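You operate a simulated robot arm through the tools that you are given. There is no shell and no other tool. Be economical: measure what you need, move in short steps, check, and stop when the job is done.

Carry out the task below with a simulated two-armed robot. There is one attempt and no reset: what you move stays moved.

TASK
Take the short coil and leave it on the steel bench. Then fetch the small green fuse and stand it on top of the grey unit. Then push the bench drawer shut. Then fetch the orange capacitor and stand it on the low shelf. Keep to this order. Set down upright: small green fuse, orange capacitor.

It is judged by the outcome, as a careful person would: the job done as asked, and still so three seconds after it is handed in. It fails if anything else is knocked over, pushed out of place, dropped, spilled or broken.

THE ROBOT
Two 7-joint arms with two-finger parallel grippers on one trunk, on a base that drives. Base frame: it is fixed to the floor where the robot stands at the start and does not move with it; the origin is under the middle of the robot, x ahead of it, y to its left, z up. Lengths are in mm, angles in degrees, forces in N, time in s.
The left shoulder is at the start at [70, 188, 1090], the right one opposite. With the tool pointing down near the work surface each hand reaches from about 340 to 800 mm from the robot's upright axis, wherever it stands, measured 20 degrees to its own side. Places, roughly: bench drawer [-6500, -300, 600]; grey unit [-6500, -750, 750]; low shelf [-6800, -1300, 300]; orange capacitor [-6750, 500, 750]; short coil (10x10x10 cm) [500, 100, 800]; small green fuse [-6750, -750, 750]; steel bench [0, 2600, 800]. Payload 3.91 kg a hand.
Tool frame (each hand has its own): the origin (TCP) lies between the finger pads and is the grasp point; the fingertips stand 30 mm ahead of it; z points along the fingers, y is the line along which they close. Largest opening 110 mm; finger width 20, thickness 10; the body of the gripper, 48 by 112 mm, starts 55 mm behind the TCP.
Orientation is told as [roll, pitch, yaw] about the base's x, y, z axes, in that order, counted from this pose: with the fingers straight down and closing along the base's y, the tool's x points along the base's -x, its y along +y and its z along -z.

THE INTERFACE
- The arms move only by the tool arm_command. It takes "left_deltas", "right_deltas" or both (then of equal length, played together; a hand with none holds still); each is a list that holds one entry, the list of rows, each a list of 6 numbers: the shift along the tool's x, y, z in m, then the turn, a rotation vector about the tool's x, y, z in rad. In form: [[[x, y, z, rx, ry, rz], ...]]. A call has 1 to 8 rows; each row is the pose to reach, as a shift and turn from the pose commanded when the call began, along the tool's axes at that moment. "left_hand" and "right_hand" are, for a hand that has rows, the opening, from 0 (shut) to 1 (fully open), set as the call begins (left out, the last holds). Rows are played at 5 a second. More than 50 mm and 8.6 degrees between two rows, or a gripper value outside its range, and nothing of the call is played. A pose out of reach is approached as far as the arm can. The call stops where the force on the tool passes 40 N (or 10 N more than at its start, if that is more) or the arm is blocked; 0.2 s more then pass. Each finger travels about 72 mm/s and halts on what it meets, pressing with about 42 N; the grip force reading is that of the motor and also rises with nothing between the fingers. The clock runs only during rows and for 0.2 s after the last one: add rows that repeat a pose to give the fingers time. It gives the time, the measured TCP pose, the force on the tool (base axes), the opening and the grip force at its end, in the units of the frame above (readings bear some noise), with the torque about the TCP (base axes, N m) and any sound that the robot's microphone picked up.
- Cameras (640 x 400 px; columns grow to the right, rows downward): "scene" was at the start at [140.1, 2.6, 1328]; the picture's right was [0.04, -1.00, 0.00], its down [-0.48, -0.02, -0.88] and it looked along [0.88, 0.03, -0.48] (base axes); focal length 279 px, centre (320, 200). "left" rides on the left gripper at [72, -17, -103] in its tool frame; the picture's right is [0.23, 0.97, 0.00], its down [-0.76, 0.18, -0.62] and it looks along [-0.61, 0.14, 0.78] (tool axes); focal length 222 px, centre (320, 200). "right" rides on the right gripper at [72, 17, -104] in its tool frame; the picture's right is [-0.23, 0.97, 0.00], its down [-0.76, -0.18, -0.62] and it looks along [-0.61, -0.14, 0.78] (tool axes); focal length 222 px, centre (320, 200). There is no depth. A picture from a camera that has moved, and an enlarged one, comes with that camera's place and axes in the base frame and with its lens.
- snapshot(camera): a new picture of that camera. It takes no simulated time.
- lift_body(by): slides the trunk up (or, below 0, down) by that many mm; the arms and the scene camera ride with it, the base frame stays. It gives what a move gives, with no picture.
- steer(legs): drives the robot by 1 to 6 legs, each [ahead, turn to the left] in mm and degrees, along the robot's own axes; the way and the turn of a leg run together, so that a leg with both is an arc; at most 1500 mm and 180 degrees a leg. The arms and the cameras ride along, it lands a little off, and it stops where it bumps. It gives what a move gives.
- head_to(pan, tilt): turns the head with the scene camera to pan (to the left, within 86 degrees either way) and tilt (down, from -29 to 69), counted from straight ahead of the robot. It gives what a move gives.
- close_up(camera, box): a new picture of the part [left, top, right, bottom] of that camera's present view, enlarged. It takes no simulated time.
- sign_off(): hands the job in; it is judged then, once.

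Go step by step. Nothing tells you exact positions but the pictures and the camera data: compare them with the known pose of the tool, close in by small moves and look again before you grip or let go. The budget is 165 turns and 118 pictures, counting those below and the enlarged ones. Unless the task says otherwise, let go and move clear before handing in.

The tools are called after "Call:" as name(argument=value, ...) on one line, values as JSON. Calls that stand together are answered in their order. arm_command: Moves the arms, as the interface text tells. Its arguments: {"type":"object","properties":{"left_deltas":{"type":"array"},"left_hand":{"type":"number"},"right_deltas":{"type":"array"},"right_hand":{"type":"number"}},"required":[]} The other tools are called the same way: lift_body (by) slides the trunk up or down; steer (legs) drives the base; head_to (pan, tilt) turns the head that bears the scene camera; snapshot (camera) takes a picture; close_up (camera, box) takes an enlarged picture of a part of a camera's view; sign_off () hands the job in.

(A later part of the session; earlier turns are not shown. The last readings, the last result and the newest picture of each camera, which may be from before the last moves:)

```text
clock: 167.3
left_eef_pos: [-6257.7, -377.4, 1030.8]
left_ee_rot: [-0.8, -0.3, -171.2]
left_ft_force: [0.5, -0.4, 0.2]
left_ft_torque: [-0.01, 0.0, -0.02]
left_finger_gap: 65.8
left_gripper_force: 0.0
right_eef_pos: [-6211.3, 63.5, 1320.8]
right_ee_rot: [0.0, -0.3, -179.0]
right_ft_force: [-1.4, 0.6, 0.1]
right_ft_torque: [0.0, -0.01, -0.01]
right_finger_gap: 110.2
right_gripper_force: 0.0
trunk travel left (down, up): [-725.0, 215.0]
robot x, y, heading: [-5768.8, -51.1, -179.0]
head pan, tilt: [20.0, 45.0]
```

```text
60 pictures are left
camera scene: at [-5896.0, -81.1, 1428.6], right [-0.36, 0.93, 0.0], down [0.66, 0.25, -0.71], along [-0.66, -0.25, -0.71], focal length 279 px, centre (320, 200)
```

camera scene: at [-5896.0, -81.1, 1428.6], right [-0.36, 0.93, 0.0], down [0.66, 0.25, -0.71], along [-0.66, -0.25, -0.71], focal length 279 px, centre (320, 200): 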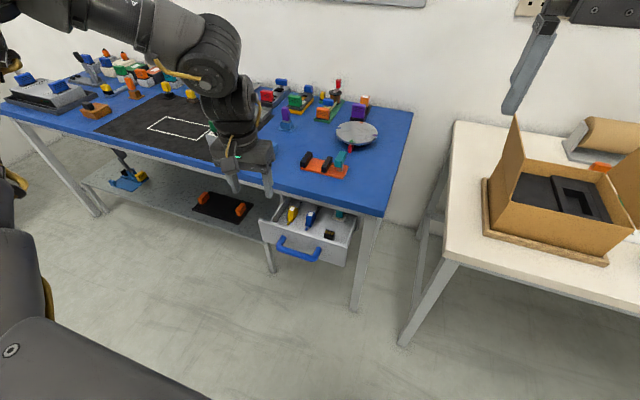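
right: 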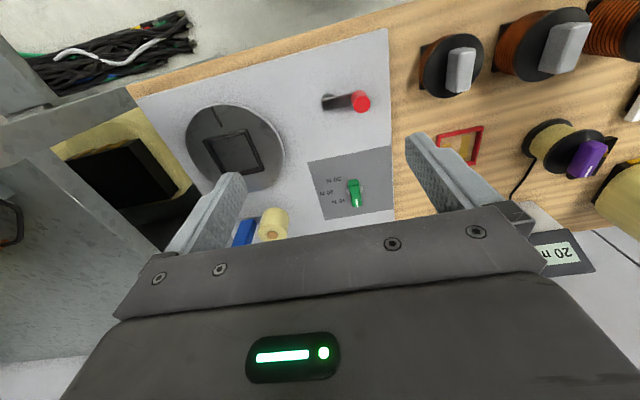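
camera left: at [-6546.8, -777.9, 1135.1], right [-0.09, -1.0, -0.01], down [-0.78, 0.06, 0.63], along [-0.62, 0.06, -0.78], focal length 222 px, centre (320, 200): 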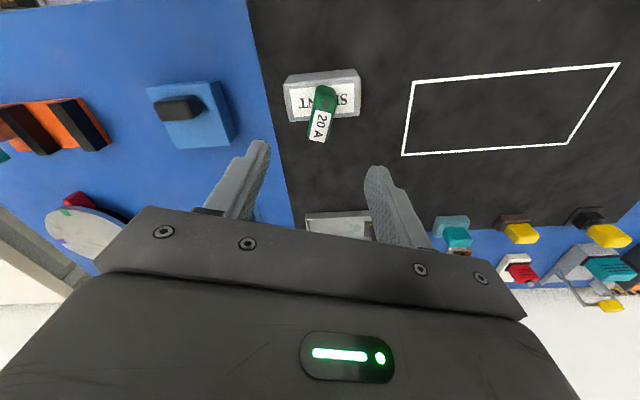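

Handle at about y −335. I align and close the left hand, then lower the trunk in front of the drawer.

Call:
arm_command(left_deltas=[[[0.003, -0.02, 0, 0, 0, 0.07], [0.006, -0.04, 0, 0, 0, 0.148], [0.006, -0.04, 0, 0, 0, 0.148], [0.006, -0.04, 0, 0, 0, 0.148], [0.006, -0.04, 0, 0, 0, 0.148]]], left_hand=0)

Call:
lift_body(by=-340)

Call:
snapshot(camera="scene")

Call:
snapshot(camera="left")

```text
clock: 168.5
left_eef_pos: [-6256.3, -334.9, 1034.7]
left_ee_rot: [-0.8, -0.4, -179.7]
left_ft_force: [-0.1, -0.3, -0.1]
left_ft_torque: [0.0, 0.0, 0.01]
left_finger_gap: 0.0
left_gripper_force: 37.0
right_eef_pos: [-6211.7, 63.6, 1318.4]
right_ee_rot: [0.1, -0.1, -178.9]
right_ft_force: [0.3, 0.4, 0.8]
right_ft_torque: [0.03, -0.01, 0.01]
right_finger_gap: 109.7
right_gripper_force: 0.1
trunk travel left (down, up): [-725.0, 215.0]
robot x, y, heading: [-5767.6, -47.4, -178.9]
head pan, tilt: [20.0, 45.0]
```

```text
clock: 171.8
left_eef_pos: [-6256.5, -335.0, 693.9]
left_ee_rot: [-0.8, -0.6, -179.7]
left_ft_force: [-0.2, -0.2, -0.2]
left_ft_torque: [0.02, -0.02, 0.05]
left_finger_gap: 0.1
left_gripper_force: 37.6
right_eef_pos: [-6210.6, 63.8, 978.4]
right_ee_rot: [0.1, -0.2, -179.0]
right_ft_force: [0.2, 0.0, -0.1]
right_ft_torque: [0.0, 0.01, 0.02]
right_finger_gap: 110.1
right_gripper_force: 0.1
trunk travel left (down, up): [-385.0, 555.0]
robot x, y, heading: [-5769.4, -48.0, -179.4]
head pan, tilt: [20.0, 45.0]
```

```text
59 pictures are left
camera scene: at [-5895.9, -81.1, 1088.7], right [-0.36, 0.93, 0.0], down [0.66, 0.25, -0.71], along [-0.66, -0.25, -0.71], focal length 279 px, centre (320, 200)
```

scene: 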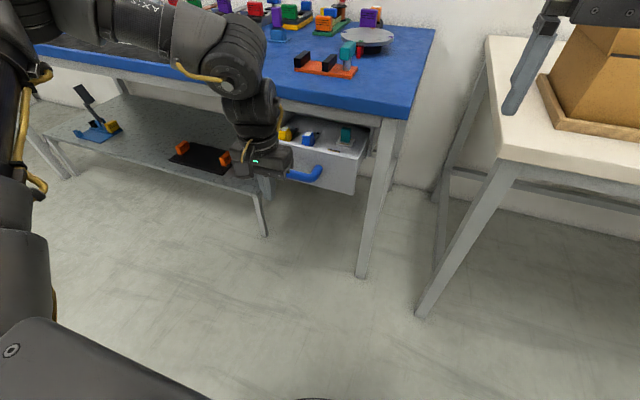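

```text
58 pictures are left
camera left: at [-6184.1, -318.9, 796.8], right [0.23, -0.97, -0.01], down [-0.76, -0.19, 0.63], along [-0.61, -0.13, -0.78], focal length 222 px, centre (320, 200)
```

left: 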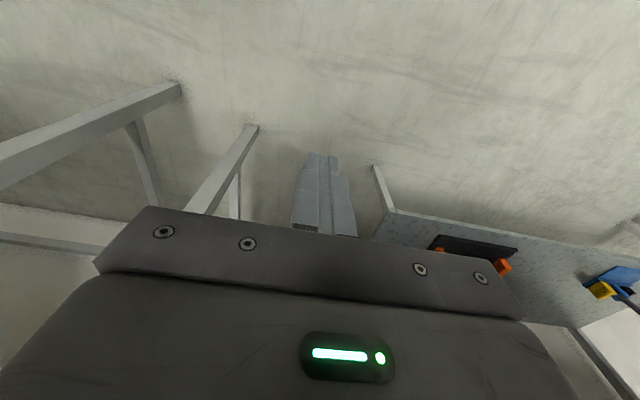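

The hand is in front of the drawer. I lower slightly to the handle's height and approach it.

Call:
arm_command(left_deltas=[[[0, 0, 0.018, 0, 0, 0], [-0.02, 0, 0.018, 0, 0, 0], [-0.04, 0, 0.018, 0, 0, 0], [-0.06, 0, 0.018, 0, 0, 0], [-0.075, 0, 0.018, 0, 0, 0]]])

Call:
head_to(pan=28, tilt=38)

Call:
close_up(camera="scene", box=[220, 60, 460, 260])

```text
clock: 173.0
left_eef_pos: [-6321.4, -343.9, 678.0]
left_ee_rot: [-0.9, -0.6, -179.7]
left_ft_force: [-0.7, 0.0, -0.1]
left_ft_torque: [0.01, 0.02, 0.0]
left_finger_gap: 0.0
left_gripper_force: 37.7
left hand out of reach, approached as far as the arm can: row 4, 5
right_eef_pos: [-6211.4, 64.6, 979.2]
right_ee_rot: [0.1, -0.2, -179.0]
right_ft_force: [-0.7, -0.5, -0.6]
right_ft_torque: [0.02, -0.02, 0.01]
right_finger_gap: 110.0
right_gripper_force: 0.0
trunk travel left (down, up): [-385.0, 555.0]
robot x, y, heading: [-5768.7, -52.6, -179.1]
head pan, tilt: [20.0, 45.0]
```

```text
clock: 173.7
left_eef_pos: [-6321.7, -344.4, 680.4]
left_ee_rot: [-1.0, -0.5, -179.8]
left_ft_force: [0.5, 0.5, 0.1]
left_ft_torque: [-0.03, 0.01, 0.01]
left_finger_gap: 0.0
left_gripper_force: 37.5
right_eef_pos: [-6210.7, 64.6, 978.1]
right_ee_rot: [0.1, -0.3, -179.0]
right_ft_force: [0.3, 0.4, -0.8]
right_ft_torque: [-0.03, 0.01, 0.01]
right_finger_gap: 110.2
right_gripper_force: 0.0
trunk travel left (down, up): [-385.0, 555.0]
robot x, y, heading: [-5769.1, -48.8, -179.0]
head pan, tilt: [28.0, 38.0]
```

```text
2.00 times, centred on (340, 160) of scene
camera zoom: at [-5895.6, -93.7, 1098.8], right [-0.48, 0.87, 0.0], down [0.54, 0.3, -0.79], along [-0.69, -0.38, -0.62], focal length 558 px, centre (280, 280)
```

zoom: 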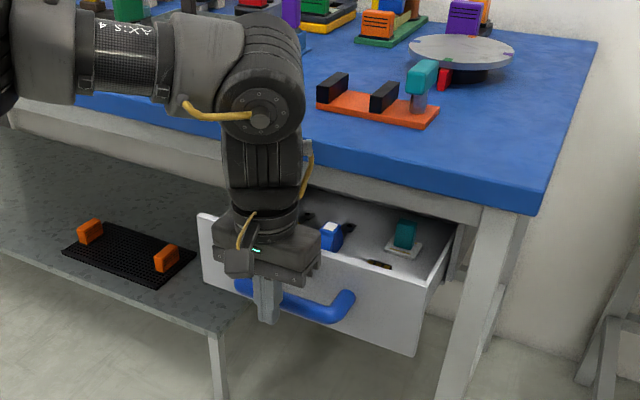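

I'm at the reach limit, so I draw the hand back 120 mm, drive 125 mm forward, and then push with the arm.

Call:
arm_command(left_deltas=[[[0.04, -0.004, 0, 0, 0, 0], [0.08, -0.008, 0, 0, 0, 0], [0.12, -0.012, 0, 0, 0, 0], [0.12, -0.012, 0, 0, 0, 0]]])

Call:
steer(legs=[[122, 0]])

Call:
snapshot(camera="scene")

```text
clock: 174.7
left_eef_pos: [-6203.2, -333.2, 680.9]
left_ee_rot: [-0.8, -0.4, -179.5]
left_ft_force: [-0.8, 0.3, -0.2]
left_ft_torque: [0.02, 0.01, 0.01]
left_finger_gap: 0.0
left_gripper_force: 37.6
right_eef_pos: [-6210.7, 63.9, 979.1]
right_ee_rot: [0.1, 0.0, -179.0]
right_ft_force: [0.0, 0.0, -0.9]
right_ft_torque: [0.0, -0.02, -0.02]
right_finger_gap: 109.8
right_gripper_force: 0.0
trunk travel left (down, up): [-385.0, 555.0]
robot x, y, heading: [-5770.2, -45.8, -179.0]
head pan, tilt: [28.0, 38.0]
```

```text
clock: 175.9
left_eef_pos: [-6324.8, -337.0, 680.2]
left_ee_rot: [-0.8, -0.4, -179.6]
left_ft_force: [0.5, -0.6, -0.4]
left_ft_torque: [0.01, -0.04, 0.04]
left_finger_gap: 0.0
left_gripper_force: 38.3
right_eef_pos: [-6332.6, 61.0, 977.8]
right_ee_rot: [0.1, -0.1, -179.0]
right_ft_force: [0.7, -0.7, -0.2]
right_ft_torque: [0.03, 0.0, -0.03]
right_finger_gap: 110.0
right_gripper_force: 0.1
trunk travel left (down, up): [-385.0, 555.0]
robot x, y, heading: [-5891.1, -51.4, -178.7]
head pan, tilt: [28.0, 38.0]
```

```text
56 pictures are left
camera scene: at [-6017.3, -96.1, 1098.7], right [-0.49, 0.87, 0.0], down [0.54, 0.3, -0.79], along [-0.69, -0.38, -0.62], focal length 279 px, centre (320, 200)
```

scene: 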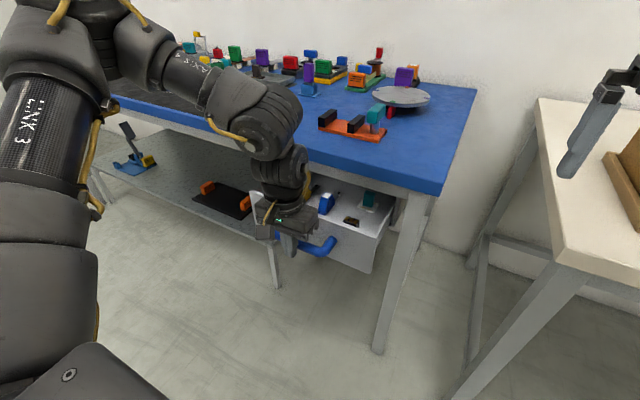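

A vertical hand would bring the wrist into the bench edge at the end of the push. I tilt the fingers 45° forward so only the tips reach the drawer front above the handle.

Call:
arm_command(left_deltas=[[[0.02, 0, -0.01, 0, -0.13, 0], [0.025, 0, -0.02, 0, -0.26, 0], [0.025, 0, -0.03, 0, -0.39, 0], [0.025, 0, -0.038, 0, -0.52, 0], [0.025, 0, -0.038, 0, -0.65, 0], [0.025, 0, -0.038, 0, -0.78, 0], [0.025, 0, -0.038, 0, -0.78, 0]]])

Call:
close_up(camera="scene", box=[180, 100, 440, 300])

Call:
snapshot(camera="left")

```text
clock: 177.5
left_eef_pos: [-6365.4, -366.1, 716.2]
left_ee_rot: [-1.2, -45.3, -179.0]
left_ft_force: [0.2, 0.1, -0.5]
left_ft_torque: [0.01, 0.0, 0.01]
left_finger_gap: 0.1
left_gripper_force: 38.0
left hand out of reach, approached as far as the arm can: row 1, 2, 3, 4, 5, 6, 7
right_eef_pos: [-6332.0, 62.7, 978.3]
right_ee_rot: [0.1, -0.3, -179.0]
right_ft_force: [0.3, 0.2, 0.5]
right_ft_torque: [0.0, 0.01, 0.01]
right_finger_gap: 109.8
right_gripper_force: 0.1
trunk travel left (down, up): [-385.0, 555.0]
robot x, y, heading: [-5888.4, -51.3, -179.2]
head pan, tilt: [28.0, 38.0]
```

```text
2.00 times, centred on (310, 200) of scene
camera zoom: at [-6015.5, -96.0, 1098.9], right [-0.49, 0.87, 0.0], down [0.54, 0.3, -0.79], along [-0.69, -0.38, -0.62], focal length 558 px, centre (340, 200)
```

zoom: 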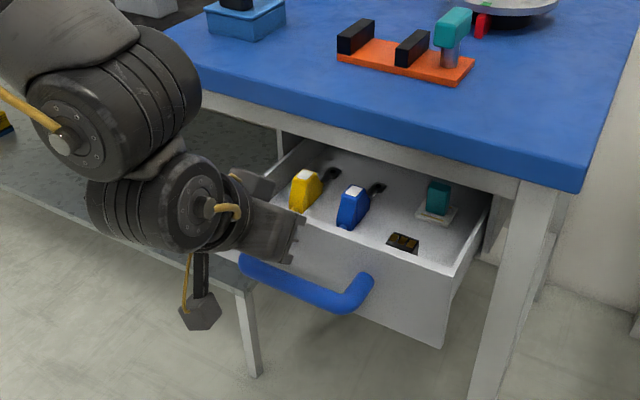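

```text
54 pictures are left
camera left: at [-6241.9, -348.9, 737.1], right [0.16, -0.97, -0.18], down [-0.09, -0.19, 0.98], along [-0.98, -0.14, -0.12], focal length 222 px, centre (320, 200)
```

left: 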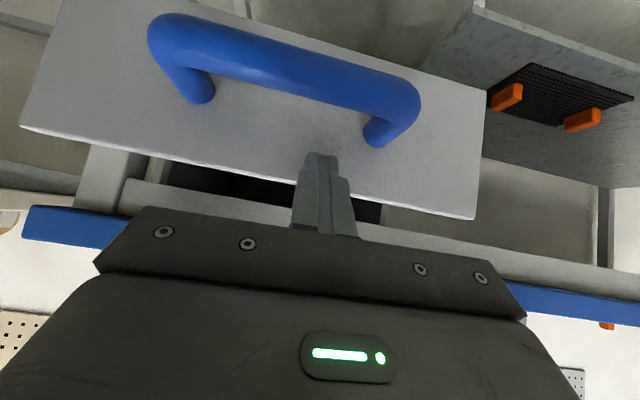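

The fingertips are at the drawer front, just below its top edge and above the handle. I push straight in.

Call:
arm_command(left_deltas=[[[-0.0106, 0, 0.0106, 0, 0, 0], [-0.0212, 0, 0.0212, 0, 0, 0], [-0.0318, 0, 0.0318, 0, 0, 0], [-0.0424, 0, 0.0424, 0, 0, 0], [-0.053, 0, 0.053, 0, 0, 0], [-0.0636, 0, 0.0636, 0, 0, 0], [-0.0742, 0, 0.0742, 0, 0, 0]]])

Call:
close_up(camera="scene", box=[180, 100, 440, 300])

Call:
snapshot(camera="left")

```text
clock: 179.1
left_eef_pos: [-6474.4, -365.0, 713.9]
left_ee_rot: [-1.2, -45.1, -178.8]
left_ft_force: [-0.2, -0.3, 0.3]
left_ft_torque: [-0.03, -0.02, 0.01]
left_finger_gap: 0.0
left_gripper_force: 37.8
right_eef_pos: [-6331.8, 61.8, 978.4]
right_ee_rot: [0.2, -0.1, -179.0]
right_ft_force: [0.8, -0.1, -0.8]
right_ft_torque: [-0.02, -0.03, -0.01]
right_finger_gap: 110.0
right_gripper_force: 0.0
trunk travel left (down, up): [-385.0, 555.0]
robot x, y, heading: [-5886.9, -53.4, -179.0]
head pan, tilt: [28.0, 38.0]
```

```text
2.00 times, centred on (310, 200) of scene
camera zoom: at [-6016.2, -96.1, 1098.8], right [-0.49, 0.87, 0.0], down [0.54, 0.3, -0.79], along [-0.69, -0.38, -0.62], focal length 558 px, centre (340, 200)
```

zoom: 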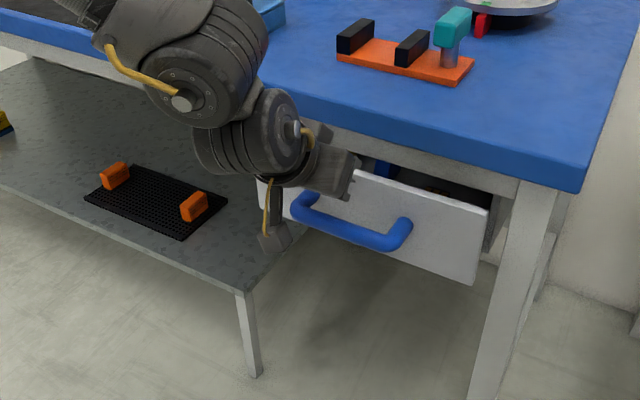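

```text
52 pictures are left
camera left: at [-6350.5, -347.6, 735.1], right [0.17, -0.97, -0.17], down [-0.09, -0.19, 0.98], along [-0.98, -0.15, -0.12], focal length 222 px, centre (320, 200)
```

left: 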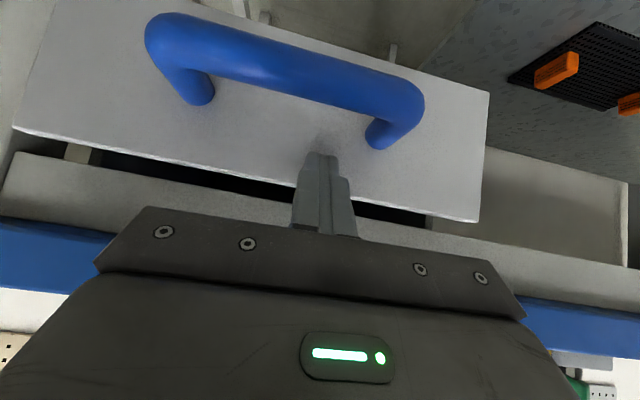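

The drawer is mostly in but the wrist is nearing the bench edge. I pull back a little and tilt the fingers nearly horizontal for the rest of the push.

Call:
arm_command(left_deltas=[[[0.0175, 0, -0.0175, 0, 0, 0], [0.035, 0, -0.035, 0, -0.12, 0], [0.035, 0, -0.035, 0, -0.25, 0], [0.039, 0, -0.032, 0, -0.38, 0], [0.045, 0, -0.026, 0, -0.5, 0], [0.045, 0, -0.026, 0, -0.5, 0]]])

Call:
snapshot(camera="left")

Call:
close_up(camera="scene", box=[180, 100, 440, 300])

```text
clock: 180.5
left_eef_pos: [-6422.6, -358.3, 706.1]
left_ee_rot: [-3.1, -65.6, -177.5]
left_ft_force: [0.9, 0.3, 0.3]
left_ft_torque: [0.02, 0.01, -0.01]
left_finger_gap: 0.2
left_gripper_force: 38.2
left hand out of reach, approached as far as the arm can: row 4, 5, 6
right_eef_pos: [-6331.7, 60.6, 979.1]
right_ee_rot: [0.0, -0.1, -179.0]
right_ft_force: [-0.3, -0.2, -0.3]
right_ft_torque: [0.03, 0.0, 0.0]
right_finger_gap: 109.9
right_gripper_force: 0.0
trunk travel left (down, up): [-385.0, 555.0]
robot x, y, heading: [-5888.0, -52.4, -178.7]
head pan, tilt: [28.0, 38.0]
```

```text
51 pictures are left
camera left: at [-6299.8, -341.4, 682.9], right [0.09, -0.97, -0.23], down [0.25, -0.2, 0.95], along [-0.96, -0.14, 0.23], focal length 222 px, centre (320, 200)
```

left: 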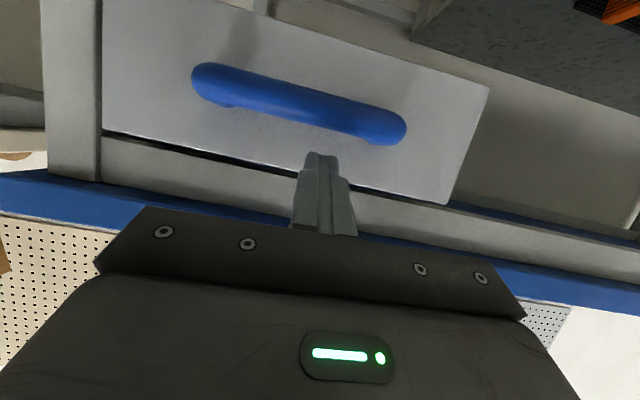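

```text
2.00 times, centred on (310, 200) of scene
camera zoom: at [-6016.0, -97.3, 1098.8], right [-0.49, 0.87, 0.0], down [0.54, 0.3, -0.79], along [-0.69, -0.38, -0.62], focal length 558 px, centre (340, 200)
```

zoom: 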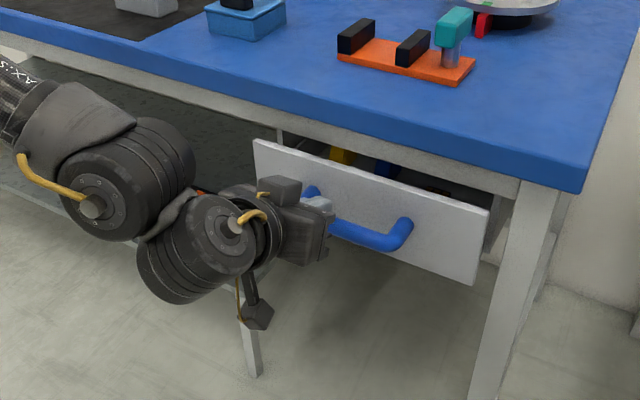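

Good posture now. I push on straight in.

Call:
arm_command(left_deltas=[[[-0.0058, 0, 0.0128, 0, 0, 0], [-0.0116, 0, 0.0255, 0, 0, 0], [-0.0173, 0, 0.0383, 0, 0, 0], [-0.0231, 0, 0.051, 0, 0, 0], [-0.0277, 0, 0.0612, 0, 0, 0], [-0.0324, 0, 0.0714, 0, 0, 0], [-0.037, 0, 0.0816, 0, 0, 0], [-0.0413, 0, 0.0911, 0, 0, 0]]])

Call:
snapshot(camera="left")

Call:
close_up(camera="scene", box=[180, 100, 440, 300])

```text
clock: 182.3
left_eef_pos: [-6513.7, -358.4, 705.1]
left_ee_rot: [-2.9, -65.1, -178.0]
left_ft_force: [28.4, -1.7, 10.5]
left_ft_torque: [0.09, 0.25, 0.07]
left_finger_gap: 0.0
left_gripper_force: 37.5
right_eef_pos: [-6328.0, 59.8, 979.9]
right_ee_rot: [0.1, -0.3, -178.8]
right_ft_force: [0.2, 1.0, -0.4]
right_ft_torque: [0.01, 0.02, 0.03]
right_finger_gap: 109.9
right_gripper_force: 0.1
trunk travel left (down, up): [-385.0, 555.0]
robot x, y, heading: [-5883.6, -50.7, -178.5]
head pan, tilt: [28.0, 38.0]
stopped in row 8 (left hand): the force on the tool passed its limit at 53 N (the readings are from after the stop); the commanded pose is now the measured one
```

```text
49 pictures are left
camera left: at [-6389.5, -341.9, 682.6], right [0.09, -0.97, -0.23], down [0.24, -0.2, 0.95], along [-0.97, -0.14, 0.22], focal length 222 px, centre (320, 200)
```

left: 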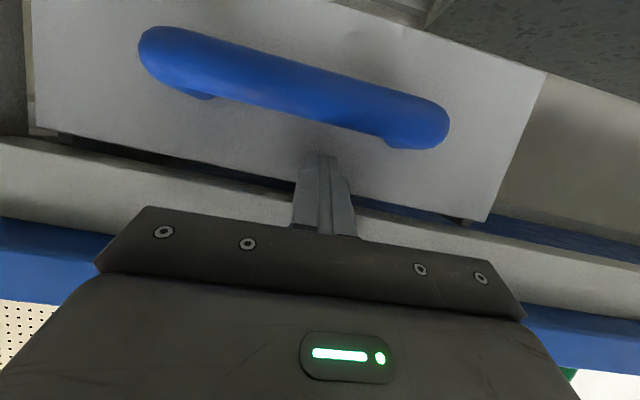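

```text
2.00 times, centred on (310, 200) of scene
camera zoom: at [-6011.7, -96.2, 1099.5], right [-0.49, 0.87, 0.0], down [0.53, 0.3, -0.79], along [-0.69, -0.39, -0.61], focal length 558 px, centre (340, 200)
```

zoom: 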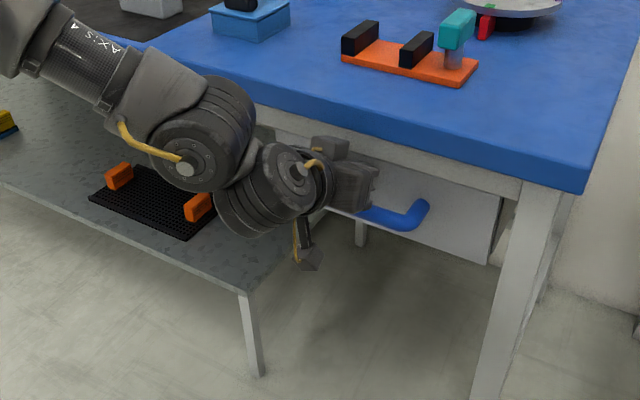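

The push met firm resistance. I withdraw the hand and check whether the drawer is fully shut.

Call:
arm_command(left_deltas=[[[0.0124, 0, -0.0273, 0, 0, 0], [0.0248, 0, -0.0546, 0, 0, 0], [0.0372, 0, -0.082, 0, 0, 0], [0.04, 0, -0.09, 0, 0, 0]]])

Call:
snapshot(camera="left")

Call:
close_up(camera="scene", box=[180, 100, 440, 300])

```text
clock: 183.3
left_eef_pos: [-6419.3, -360.7, 703.6]
left_ee_rot: [-2.8, -64.9, -177.9]
left_ft_force: [-0.3, -0.3, 0.1]
left_ft_torque: [-0.02, 0.01, 0.02]
left_finger_gap: 0.0
left_gripper_force: 37.9
right_eef_pos: [-6332.1, 60.2, 977.8]
right_ee_rot: [0.0, -0.1, -178.8]
right_ft_force: [-0.1, -0.1, -0.3]
right_ft_torque: [-0.02, -0.01, -0.01]
right_finger_gap: 110.2
right_gripper_force: 0.0
trunk travel left (down, up): [-385.0, 555.0]
robot x, y, heading: [-5889.7, -50.2, -179.0]
head pan, tilt: [28.0, 38.0]
```

```text
47 pictures are left
camera left: at [-6295.3, -343.5, 682.0], right [0.09, -0.97, -0.23], down [0.24, -0.2, 0.95], along [-0.97, -0.14, 0.22], focal length 222 px, centre (320, 200)
```

left: 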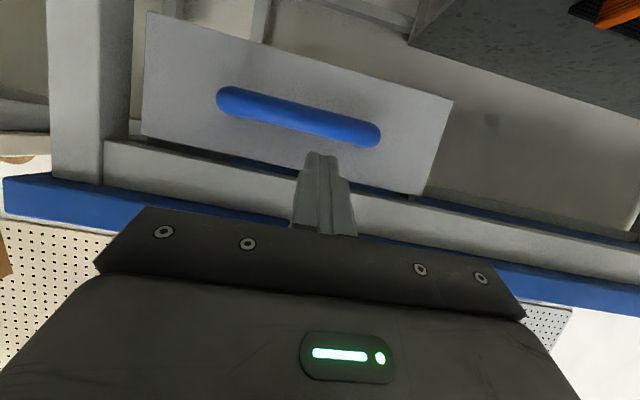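

```text
2.00 times, centred on (310, 200) of scene
camera zoom: at [-6015.4, -96.4, 1098.8], right [-0.49, 0.87, 0.0], down [0.54, 0.3, -0.79], along [-0.69, -0.39, -0.62], focal length 558 px, centre (340, 200)
```

zoom: 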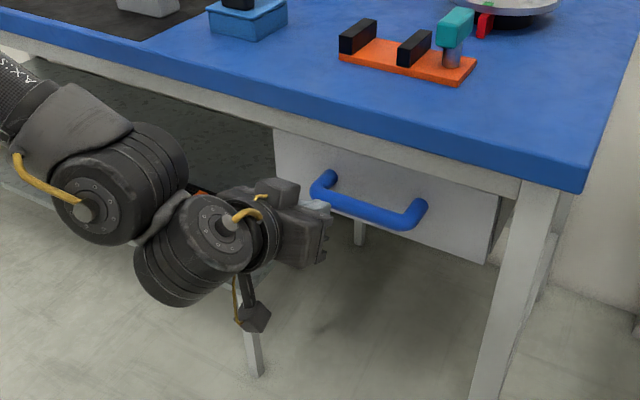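

The drawer looks shut, recessed under the rail. I press once more to confirm it stops at the same place.

Call:
arm_command(left_deltas=[[[-0.0124, 0, 0.0273, 0, 0, 0], [-0.0248, 0, 0.0546, 0, 0, 0], [-0.036, 0, 0.08, 0, 0, 0], [-0.039, 0, 0.086, 0, 0, 0], [-0.0405, 0, 0.0895, 0, 0, 0], [-0.042, 0, 0.093, 0, 0, 0], [-0.0435, 0, 0.0965, 0, 0, 0], [-0.0455, 0, 0.1, 0, 0, 0]]])

```text
clock: 184.7
left_eef_pos: [-6513.1, -358.4, 701.5]
left_ee_rot: [-3.0, -64.4, -178.1]
left_ft_force: [22.4, -1.6, 7.8]
left_ft_torque: [0.17, 0.17, 0.12]
left_finger_gap: 0.0
left_gripper_force: 37.4
right_eef_pos: [-6327.8, 59.3, 979.0]
right_ee_rot: [0.1, -0.2, -178.7]
right_ft_force: [0.1, 0.4, 0.1]
right_ft_torque: [0.0, -0.03, 0.01]
right_finger_gap: 109.8
right_gripper_force: 0.2
trunk travel left (down, up): [-385.0, 555.0]
robot x, y, heading: [-5892.4, -57.3, -178.4]
head pan, tilt: [28.0, 38.0]
stopped in row 6 (left hand): the force on the tool passed its limit at 44 N (the readings are from after the stop); the commanded pose is now the measured one
```

Same stop position: the drawer is shut. I withdraw, back off and raise, returning the hand to vertical.

Call:
arm_command(left_deltas=[[[0.0124, 0, -0.0273, 0, 0, 0], [0.0248, 0, -0.0546, 0, 0, 0], [0.0372, 0, -0.082, 0, 0, 0], [0.04, 0, -0.09, 0, 0, 0]]])

Call:
steer(legs=[[-350, 0], [0, -90], [850, 0], [0, 90]])

Call:
lift_body(by=340)

Call:
head_to(pan=5, tilt=35)

Call:
snapshot(camera="scene")

```text
clock: 185.7
left_eef_pos: [-6418.8, -360.6, 703.8]
left_ee_rot: [-2.8, -64.4, -178.3]
left_ft_force: [-0.2, -0.2, -0.3]
left_ft_torque: [0.0, 0.01, 0.01]
left_finger_gap: 0.0
left_gripper_force: 37.3
right_eef_pos: [-6331.0, 59.7, 978.3]
right_ee_rot: [0.1, -0.1, -178.8]
right_ft_force: [-0.2, 0.3, -0.2]
right_ft_torque: [-0.02, 0.03, 0.01]
right_finger_gap: 109.9
right_gripper_force: 0.0
trunk travel left (down, up): [-385.0, 555.0]
robot x, y, heading: [-5890.9, -55.1, -178.7]
head pan, tilt: [28.0, 38.0]
```

```text
clock: 199.6
left_eef_pos: [-6107.9, 466.4, 702.7]
left_ee_rot: [-2.8, -64.4, -176.6]
left_ft_force: [-0.2, 0.4, -0.3]
left_ft_torque: [0.01, -0.02, 0.02]
left_finger_gap: 0.0
left_gripper_force: 37.7
right_eef_pos: [-6029.8, 887.0, 979.5]
right_ee_rot: [0.1, -0.1, -177.3]
right_ft_force: [0.2, -0.4, -0.2]
right_ft_torque: [-0.01, 0.0, 0.0]
right_finger_gap: 110.0
right_gripper_force: 0.0
trunk travel left (down, up): [-385.0, 555.0]
robot x, y, heading: [-5585.6, 791.8, -177.0]
head pan, tilt: [28.0, 38.0]
```

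```text
clock: 202.9
left_eef_pos: [-6106.9, 466.6, 1043.3]
left_ee_rot: [-2.8, -64.5, -176.7]
left_ft_force: [-0.5, -0.3, -0.2]
left_ft_torque: [-0.01, -0.02, 0.01]
left_finger_gap: 0.2
left_gripper_force: 37.0
right_eef_pos: [-6029.9, 887.0, 1316.9]
right_ee_rot: [0.0, -0.1, -177.2]
right_ft_force: [0.7, 0.4, -0.3]
right_ft_torque: [0.01, 0.02, -0.02]
right_finger_gap: 109.8
right_gripper_force: 0.1
trunk travel left (down, up): [-725.0, 215.0]
robot x, y, heading: [-5583.0, 788.3, -176.7]
head pan, tilt: [28.0, 38.0]
```

```text
clock: 203.8
left_eef_pos: [-6106.2, 466.7, 1043.0]
left_ee_rot: [-2.8, -64.4, -176.6]
left_ft_force: [0.6, 0.6, -0.6]
left_ft_torque: [0.0, 0.02, -0.02]
left_finger_gap: 0.0
left_gripper_force: 38.0
right_eef_pos: [-6029.4, 886.8, 1317.5]
right_ee_rot: [-0.1, 0.0, -177.2]
right_ft_force: [-0.1, 0.8, -0.6]
right_ft_torque: [0.01, 0.01, 0.0]
right_finger_gap: 109.8
right_gripper_force: 0.1
trunk travel left (down, up): [-725.0, 215.0]
robot x, y, heading: [-5579.3, 788.9, -177.1]
head pan, tilt: [5.0, 35.0]
```

```text
45 pictures are left
camera scene: at [-5722.9, 772.1, 1443.4], right [-0.14, 0.99, 0.0], down [0.57, 0.08, -0.82], along [-0.81, -0.11, -0.57], focal length 279 px, centre (320, 200)
```

scene: 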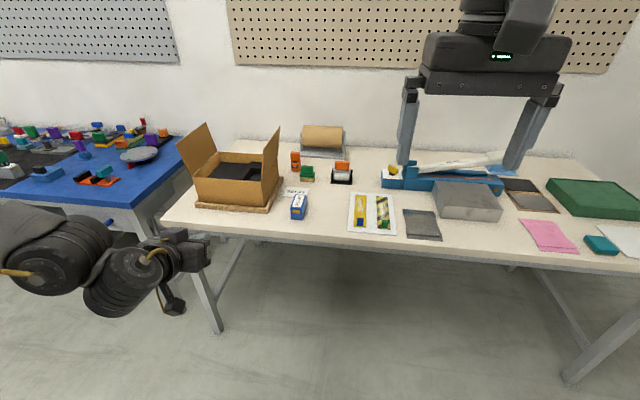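

Call:
close_up(camera="scene", box=[180, 110, 400, 250])

```text
2.86 times, centred on (290, 180) of scene
camera zoom: at [-5722.9, 772.1, 1443.4], right [-0.14, 0.99, 0.0], down [0.57, 0.08, -0.82], along [-0.81, -0.11, -0.57], focal length 796 px, centre (406, 257)
```

zoom: 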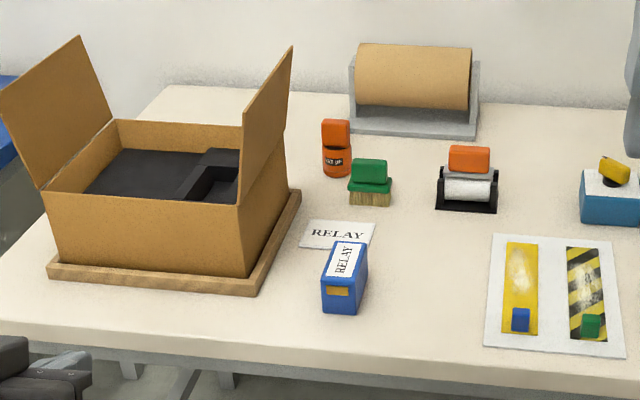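

Call:
close_up(camera="scene", box=[270, 140, 360, 200])

```text
6.67 times, centred on (315, 170) of scene
camera zoom: at [-5722.9, 772.1, 1443.4], right [-0.14, 0.99, 0.0], down [0.57, 0.08, -0.82], along [-0.81, -0.11, -0.57], focal length 1858 px, centre (353, 400)
```

zoom: 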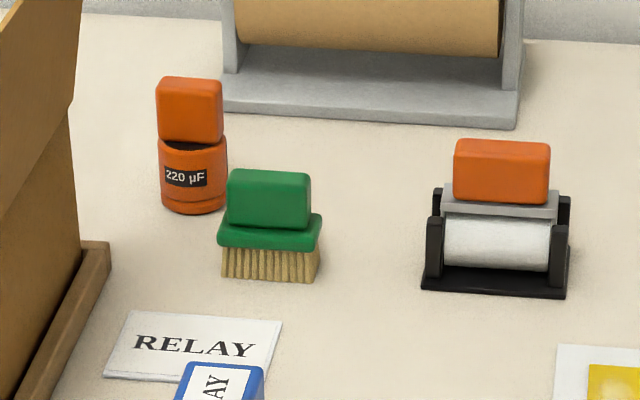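

The capacitor is the orange "220 µF" can with an orange block on top, deep on the light table beside the cardboard box. I return the hand to vertical, still well in front of the table, and test how far it reaches.

Call:
arm_command(left_deltas=[[[0, 0, 0, 0, 0.14, 0], [0, 0, 0, 0, 0.28, 0], [0, 0, 0, 0, 0.42, 0], [0, 0, 0, 0, 0.56, 0], [0, 0, 0, 0, 0.7, 0], [0, 0, 0, 0, 0.84, 0], [0, 0, 0, 0, 0.98, 0], [0, 0, 0, 0, 1.11, 0]]], left_hand=1)

```text
clock: 205.6
left_eef_pos: [-6108.8, 466.0, 1044.3]
left_ee_rot: [-1.3, -0.6, -179.1]
left_ft_force: [-0.4, 0.7, -0.1]
left_ft_torque: [0.04, -0.03, 0.01]
left_finger_gap: 110.3
left_gripper_force: 0.1
right_eef_pos: [-6031.2, 887.6, 1318.1]
right_ee_rot: [0.1, -0.1, -177.2]
right_ft_force: [-0.5, 0.0, -0.7]
right_ft_torque: [0.0, -0.03, 0.0]
right_finger_gap: 110.2
right_gripper_force: 0.1
trunk travel left (down, up): [-725.0, 215.0]
robot x, y, heading: [-5582.1, 789.3, -176.8]
head pan, tilt: [5.0, 35.0]
```

Call:
arm_command(left_deltas=[[[-0.03, 0, 0, 0, 0, 0], [-0.06, 0, 0, 0, 0, 0], [-0.09, 0, 0, 0, 0, 0], [-0.12, 0, 0, 0, 0, 0], [-0.15, 0, 0, 0, 0, 0], [-0.18, 0, 0, 0, 0, 0], [-0.21, 0, 0, 0, 0, 0]]])

Call:
head_to(pan=25, tilt=35)

Call:
snapshot(camera="scene")

```text
clock: 207.2
left_eef_pos: [-6165.9, 421.7, 1053.2]
left_ee_rot: [-1.2, -0.9, -179.0]
left_ft_force: [0.5, 0.3, -0.5]
left_ft_torque: [-0.03, 0.01, 0.02]
left_finger_gap: 110.2
left_gripper_force: 0.1
left hand out of reach, approached as far as the arm can: row 2, 3, 4, 5, 6, 7
right_eef_pos: [-6030.5, 888.2, 1318.8]
right_ee_rot: [0.1, 0.0, -177.2]
right_ft_force: [0.7, -0.1, -0.1]
right_ft_torque: [0.02, -0.01, -0.04]
right_finger_gap: 110.1
right_gripper_force: 0.0
trunk travel left (down, up): [-725.0, 215.0]
robot x, y, heading: [-5587.1, 791.4, -177.1]
head pan, tilt: [5.0, 35.0]
```

```text
clock: 208.0
left_eef_pos: [-6166.7, 422.0, 1054.4]
left_ee_rot: [-1.4, -0.9, -179.2]
left_ft_force: [1.0, 0.1, 0.0]
left_ft_torque: [-0.03, -0.06, -0.02]
left_finger_gap: 110.0
left_gripper_force: 0.0
right_eef_pos: [-6029.3, 887.6, 1319.0]
right_ee_rot: [0.0, -0.2, -177.2]
right_ft_force: [1.1, 0.1, 0.2]
right_ft_torque: [-0.02, -0.03, 0.02]
right_finger_gap: 110.1
right_gripper_force: 0.1
trunk travel left (down, up): [-725.0, 215.0]
robot x, y, heading: [-5585.4, 785.3, -177.1]
head pan, tilt: [25.0, 35.0]
```

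```text
42 pictures are left
camera scene: at [-5713.5, 743.2, 1443.4], right [-0.47, 0.88, 0.0], down [0.51, 0.27, -0.82], along [-0.72, -0.38, -0.57], focal length 279 px, centre (320, 200)
```

scene: 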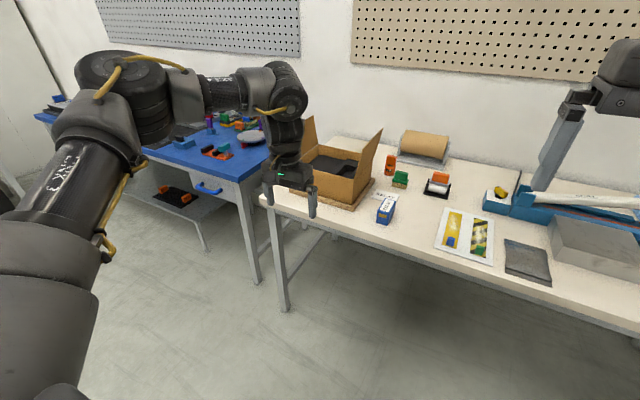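

The elbow is bent with lots of length left, so a wrist joint limit blocks it. I test whether yawing the hand frees it.

Call:
arm_command(left_deltas=[[[0, 0, 0, 0, 0, 0.12], [0, 0, 0, 0, 0, 0.24], [-0.02, -0.02, 0, 0, 0, 0.36], [-0.05, -0.04, 0, 0, 0, 0.36], [-0.08, -0.04, 0, 0, 0, 0.36], [-0.11, -0.04, 0, 0, 0, 0.36], [-0.14, -0.04, 0, 0, 0, 0.36]]])

```text
clock: 209.6
left_eef_pos: [-6168.9, 416.1, 1055.2]
left_ee_rot: [-0.8, -1.2, 160.4]
left_ft_force: [0.3, -0.3, -0.8]
left_ft_torque: [0.01, 0.03, 0.01]
left_finger_gap: 110.3
left_gripper_force: 0.1
left hand out of reach, approached as far as the arm can: row 3, 4, 5, 6, 7
right_eef_pos: [-6030.9, 887.6, 1318.8]
right_ee_rot: [0.1, -0.1, -177.2]
right_ft_force: [-0.2, -0.3, 0.0]
right_ft_torque: [0.0, 0.03, 0.0]
right_finger_gap: 110.0
right_gripper_force: 0.0
trunk travel left (down, up): [-725.0, 215.0]
robot x, y, heading: [-5588.0, 786.8, -177.0]
head pan, tilt: [25.0, 35.0]
```

Yaw makes no difference, so it's the wrist flex. I test with a 35° forward tilt.

Call:
arm_command(left_deltas=[[[0, 0, 0, 0, 0, -0.12], [0, 0, 0, 0, 0, -0.24], [0, 0, 0, 0, 0, -0.36]]])

Call:
arm_command(left_deltas=[[[0, 0, 0, 0, -0.12, 0], [0, 0, 0, 0, -0.24, 0], [0, 0, 0, 0, -0.36, 0], [0, 0, 0, 0, -0.48, 0], [0, 0, 0, 0, -0.61, 0], [-0.04, 0, 0, 0, -0.61, 0], [-0.08, 0, 0, 0, -0.61, 0], [-0.12, 0, 0, 0, -0.61, 0]]])

```text
clock: 210.4
left_eef_pos: [-6168.0, 412.5, 1052.8]
left_ee_rot: [-1.2, -0.9, -179.1]
left_ft_force: [-0.2, -0.2, 0.0]
left_ft_torque: [0.02, 0.01, 0.02]
left_finger_gap: 109.8
left_gripper_force: 0.1
right_eef_pos: [-6029.6, 888.3, 1318.7]
right_ee_rot: [0.1, -0.2, -177.2]
right_ft_force: [0.7, -0.2, 0.7]
right_ft_torque: [0.03, 0.01, 0.02]
right_finger_gap: 110.0
right_gripper_force: 0.1
trunk travel left (down, up): [-725.0, 215.0]
robot x, y, heading: [-5584.2, 789.0, -177.1]
head pan, tilt: [25.0, 35.0]
```

```text
clock: 212.2
left_eef_pos: [-6287.4, 407.6, 1051.7]
left_ee_rot: [-1.5, -35.7, -178.2]
left_ft_force: [-0.4, -0.6, -0.1]
left_ft_torque: [-0.02, 0.01, 0.02]
left_finger_gap: 110.2
left_gripper_force: 0.2
right_eef_pos: [-6031.7, 887.8, 1318.9]
right_ee_rot: [0.1, -0.2, -177.2]
right_ft_force: [-0.2, 0.2, -0.1]
right_ft_torque: [-0.02, -0.05, -0.03]
right_finger_gap: 110.1
right_gripper_force: 0.0
trunk travel left (down, up): [-725.0, 215.0]
robot x, y, heading: [-5582.3, 786.8, -177.1]
head pan, tilt: [25.0, 35.0]
```

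Tilting forward frees the reach. Since the box flap crowds the capacitor's left, the right hand approaching diagonally from the right suits better. I draw the left hand back and up, then drive to a diagonal pose at about (−6206, 740), stopping short first.

Call:
arm_command(left_deltas=[[[0.02, 0, -0.04, 0, 0, 0], [0.04, 0, -0.08, 0, 0, 0], [0.06, 0, -0.12, 0, 0, 0], [0.08, 0, -0.16, 0, 0, 0], [0.082, 0, -0.18, 0, 0, 0]]])

Call:
steer(legs=[[0, -33], [540, 0], [0, 75]])

Call:
head_to(pan=0, tilt=40)

Call:
snapshot(camera="scene")

```text
clock: 213.4
left_eef_pos: [-6114.3, 408.3, 1152.1]
left_ee_rot: [-1.4, -35.8, -178.2]
left_ft_force: [0.7, -0.1, -0.4]
left_ft_torque: [0.02, -0.02, 0.01]
left_finger_gap: 110.1
left_gripper_force: 0.1
right_eef_pos: [-6030.3, 888.1, 1318.8]
right_ee_rot: [0.1, -0.2, -177.2]
right_ft_force: [-0.5, -0.3, 0.5]
right_ft_torque: [-0.01, 0.0, 0.03]
right_finger_gap: 109.7
right_gripper_force: 0.0
trunk travel left (down, up): [-725.0, 215.0]
robot x, y, heading: [-5584.0, 786.5, -176.9]
head pan, tilt: [25.0, 35.0]
```

```text
clock: 221.5
left_eef_pos: [-6199.6, 434.0, 1150.5]
left_ee_rot: [-1.4, -35.9, -135.4]
left_ft_force: [0.3, -0.4, -0.6]
left_ft_torque: [0.02, 0.01, -0.02]
left_finger_gap: 110.0
left_gripper_force: 0.1
right_eef_pos: [-6463.2, 844.4, 1318.6]
right_ee_rot: [0.0, -0.2, -134.4]
right_ft_force: [-0.2, 0.3, 0.3]
right_ft_torque: [0.02, -0.02, 0.0]
right_finger_gap: 110.1
right_gripper_force: 0.2
trunk travel left (down, up): [-725.0, 215.0]
robot x, y, heading: [-6069.9, 1075.4, -134.6]
head pan, tilt: [25.0, 35.0]
```

```text
clock: 222.4
left_eef_pos: [-6200.2, 433.8, 1151.8]
left_ee_rot: [-1.4, -35.8, -135.5]
left_ft_force: [0.4, 1.2, -0.4]
left_ft_torque: [-0.01, 0.02, -0.03]
left_finger_gap: 110.0
left_gripper_force: 0.1
right_eef_pos: [-6463.6, 844.1, 1319.7]
right_ee_rot: [-0.1, -0.1, -134.5]
right_ft_force: [-0.2, 0.9, 0.7]
right_ft_torque: [0.01, -0.02, 0.04]
right_finger_gap: 109.8
right_gripper_force: 0.0
trunk travel left (down, up): [-725.0, 215.0]
robot x, y, heading: [-6072.3, 1072.2, -134.4]
head pan, tilt: [0.0, 40.0]
```

```text
41 pictures are left
camera scene: at [-6164.0, 975.0, 1435.9], right [-0.72, 0.7, 0.0], down [0.45, 0.46, -0.77], along [-0.53, -0.55, -0.64], focal length 279 px, centre (320, 200)
```

scene: 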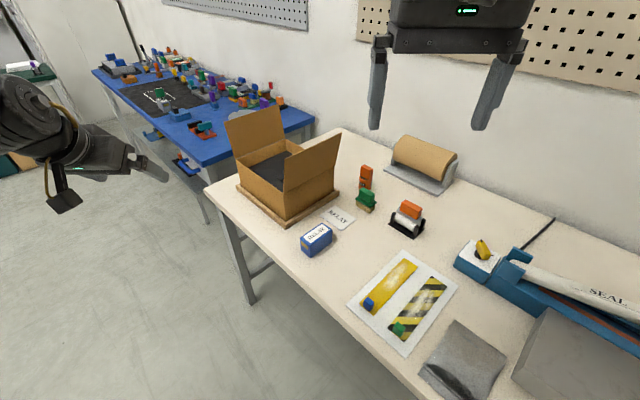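

Call:
close_up(camera="scene", box=[270, 110, 440, 220])

```text
3.64 times, centred on (355, 165) of scene
camera zoom: at [-6164.0, 975.0, 1435.9], right [-0.72, 0.7, 0.0], down [0.45, 0.46, -0.77], along [-0.53, -0.55, -0.64], focal length 1014 px, centre (193, 327)
```

zoom: 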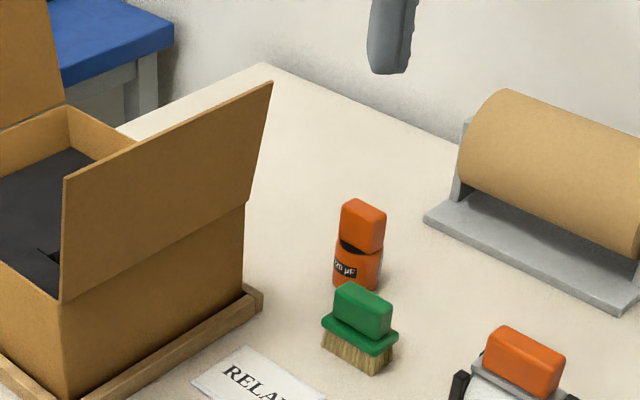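

The capacitor is at about (−6837, 509), top z ≈ 907, cylinder top ≈ 863; the box flap ends near x −6731. I reposition to (−6160, 770) keeping the diagonal heading and tilt the right hand forward.

Call:
steer(legs=[[0, 28.3], [315, 0], [0, -28.3]])

Call:
arm_command(right_deltas=[[[0, 0, 0, 0, -0.12, 0], [0, 0, 0, 0, -0.24, 0], [0, 0, 0, 0, -0.36, 0], [0, 0, 0, 0, -0.48, 0], [0, 0, 0, 0, -0.61, 0], [0, 0, 0, 0, -0.61, 0]]], right_hand=0.75)

Call:
lift_body(by=-120)

Call:
snapshot(camera="scene")

```text
clock: 227.4
left_eef_pos: [-6294.9, 127.9, 1151.4]
left_ee_rot: [-1.5, -35.9, -136.0]
left_ft_force: [0.9, -0.4, 0.0]
left_ft_torque: [0.03, -0.01, 0.03]
left_finger_gap: 110.0
left_gripper_force: 0.0
right_eef_pos: [-6553.2, 539.9, 1319.0]
right_ee_rot: [-0.1, -0.1, -135.1]
right_ft_force: [0.8, 1.2, 0.6]
right_ft_torque: [0.01, 0.02, 0.03]
right_finger_gap: 110.1
right_gripper_force: 0.0
trunk travel left (down, up): [-725.0, 215.0]
robot x, y, heading: [-6156.7, 767.8, -135.0]
head pan, tilt: [0.0, 40.0]
```

```text
clock: 228.8
left_eef_pos: [-6295.6, 126.9, 1150.4]
left_ee_rot: [-1.5, -35.8, -136.2]
left_ft_force: [1.2, 0.6, 0.8]
left_ft_torque: [0.0, 0.02, -0.01]
left_finger_gap: 110.0
left_gripper_force: 0.1
right_eef_pos: [-6554.4, 539.9, 1317.4]
right_ee_rot: [0.1, -35.1, -135.2]
right_ft_force: [-0.3, -0.1, 0.0]
right_ft_torque: [-0.01, -0.01, 0.0]
right_finger_gap: 82.5
right_gripper_force: 0.0
trunk travel left (down, up): [-725.0, 215.0]
robot x, y, heading: [-6157.6, 764.8, -134.6]
head pan, tilt: [0.0, 40.0]
```

```text
clock: 230.3
left_eef_pos: [-6295.2, 128.2, 1031.0]
left_ee_rot: [-1.4, -35.8, -136.2]
left_ft_force: [0.1, 0.5, -0.6]
left_ft_torque: [0.02, 0.0, 0.0]
left_finger_gap: 109.9
left_gripper_force: 0.2
right_eef_pos: [-6553.7, 540.5, 1198.7]
right_ee_rot: [0.1, -35.1, -135.2]
right_ft_force: [-0.3, 0.0, 1.0]
right_ft_torque: [-0.01, 0.02, 0.05]
right_finger_gap: 82.6
right_gripper_force: 0.0
trunk travel left (down, up): [-605.0, 335.0]
robot x, y, heading: [-6155.6, 764.7, -134.9]
head pan, tilt: [0.0, 40.0]
```

```text
39 pictures are left
camera scene: at [-6252.9, 668.4, 1315.9], right [-0.71, 0.71, 0.0], down [0.45, 0.46, -0.77], along [-0.54, -0.54, -0.64], focal length 279 px, centre (320, 200)
```

scene: 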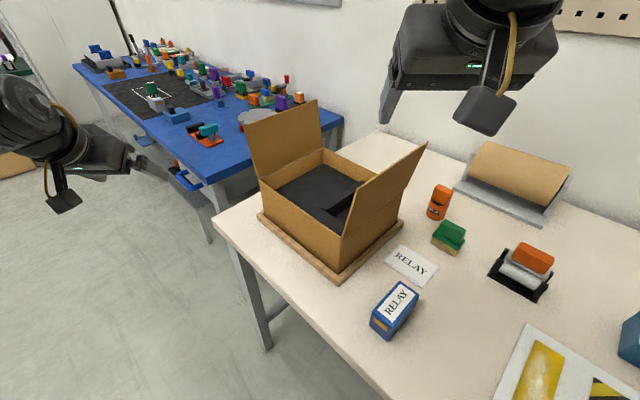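

Fuse is still standing too. I move the right hand horizontally past the flap to above/behind the capacitor.

Call:
arm_command(right_deltas=[[[-0.0264, -0.0354, 0.0185, 0, 0, 0], [-0.0528, -0.0708, 0.037, 0, 0, 0], [-0.0792, -0.1062, 0.0555, 0, 0, 0], [-0.1056, -0.1416, 0.074, 0, 0, 0], [-0.132, -0.1768, 0.0926, 0, 0, 0], [-0.132, -0.1768, 0.0926, 0, 0, 0]]])

Call:
snapshot(camera="scene")

```text
clock: 231.7
left_eef_pos: [-6296.4, 128.2, 1031.2]
left_ee_rot: [-1.4, -35.8, -136.2]
left_ft_force: [-0.5, 0.1, 0.5]
left_ft_torque: [-0.02, 0.02, 0.0]
left_finger_gap: 110.0
left_gripper_force: 0.0
right_eef_pos: [-6633.3, 526.2, 1164.5]
right_ee_rot: [0.2, -35.2, -135.5]
right_ft_force: [0.8, -0.9, 0.2]
right_ft_torque: [-0.02, -0.04, -0.02]
right_finger_gap: 82.6
right_gripper_force: 0.1
right hand out of reach, approached as far as the arm can: row 2, 3, 4, 5, 6
trunk travel left (down, up): [-605.0, 335.0]
robot x, y, heading: [-6152.5, 763.1, -135.0]
head pan, tilt: [0.0, 40.0]
```

```text
38 pictures are left
camera scene: at [-6253.1, 668.6, 1315.9], right [-0.71, 0.71, 0.0], down [0.45, 0.45, -0.77], along [-0.54, -0.54, -0.64], focal length 279 px, centre (320, 200)
```

scene: 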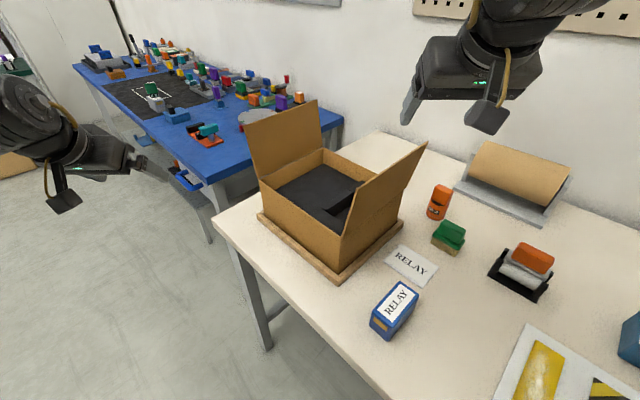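

The reach shrinks when the hand is high, so I shift right of the flap, descend there, then go forward.

Call:
arm_command(right_deltas=[[[0.018, -0.021, -0.012, 0, 0, 0], [0.035, -0.042, -0.024, 0, 0, 0], [0.057, -0.042, 0.007, 0, 0, 0], [0.079, -0.042, 0.038, 0, 0, 0], [0.101, -0.042, 0.068, 0, 0, 0], [0.121, -0.042, 0.099, 0, 0, 0], [0.121, -0.042, 0.099, 0, 0, 0]]])

```text
clock: 233.3
left_eef_pos: [-6294.5, 128.4, 1032.0]
left_ee_rot: [-1.4, -35.8, -136.1]
left_ft_force: [0.2, 0.5, -0.1]
left_ft_torque: [-0.01, 0.04, 0.0]
left_finger_gap: 109.9
left_gripper_force: 0.1
right_eef_pos: [-6629.6, 590.3, 1008.3]
right_ee_rot: [0.0, -35.2, -135.0]
right_ft_force: [0.1, -0.3, 0.6]
right_ft_torque: [0.0, 0.01, 0.01]
right_finger_gap: 82.6
right_gripper_force: 0.0
right hand out of reach, approached as far as the arm can: row 1, 2
trunk travel left (down, up): [-605.0, 335.0]
robot x, y, heading: [-6157.0, 764.0, -135.0]
head pan, tilt: [0.0, 40.0]
```

Call:
arm_command(right_deltas=[[[-0.017, -0.018, 0.025, 0, 0, 0], [-0.034, -0.035, 0.051, 0, 0, 0], [-0.051, -0.053, 0.077, 0, 0, 0], [-0.067, -0.071, 0.102, 0, 0, 0], [-0.084, -0.088, 0.1275, 0, 0, 0], [-0.084, -0.088, 0.1275, 0, 0, 0]]])

Call:
snapshot(camera="right")

Call:
snapshot(camera="scene")

```text
clock: 234.7
left_eef_pos: [-6295.3, 127.3, 1031.3]
left_ee_rot: [-1.4, -35.8, -136.3]
left_ft_force: [-0.3, 0.4, -0.1]
left_ft_torque: [0.0, 0.0, -0.03]
left_finger_gap: 109.9
left_gripper_force: 0.1
right_eef_pos: [-6681.0, 557.0, 962.7]
right_ee_rot: [0.0, -35.3, -135.5]
right_ft_force: [-0.2, 0.5, -0.1]
right_ft_torque: [-0.02, -0.02, -0.04]
right_finger_gap: 82.3
right_gripper_force: 0.0
right hand out of reach, approached as far as the arm can: row 2, 3, 4, 5, 6
trunk travel left (down, up): [-605.0, 335.0]
robot x, y, heading: [-6156.5, 764.8, -134.9]
head pan, tilt: [0.0, 40.0]
```

```text
37 pictures are left
camera right: at [-6585.0, 629.5, 1006.4], right [0.55, -0.82, 0.13], down [-0.31, -0.06, 0.95], along [-0.77, -0.56, -0.29], focal length 222 px, centre (320, 200)
```

right: 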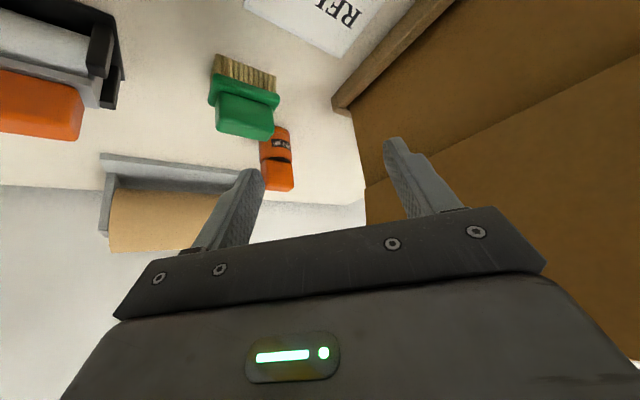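

```text
36 pictures are left
camera scene: at [-6253.5, 668.4, 1315.8], right [-0.71, 0.71, 0.0], down [0.45, 0.46, -0.77], along [-0.54, -0.54, -0.64], focal length 279 px, centre (320, 200)
```

scene: 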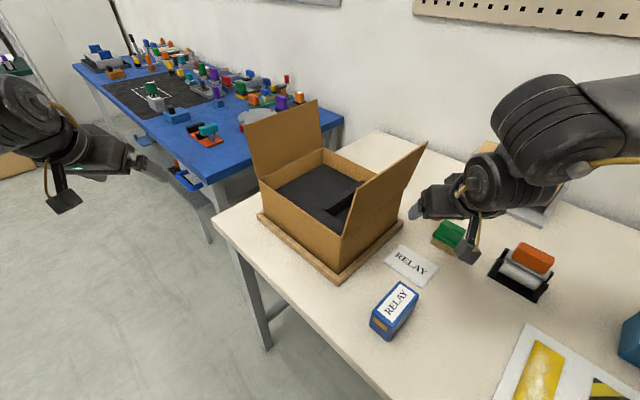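

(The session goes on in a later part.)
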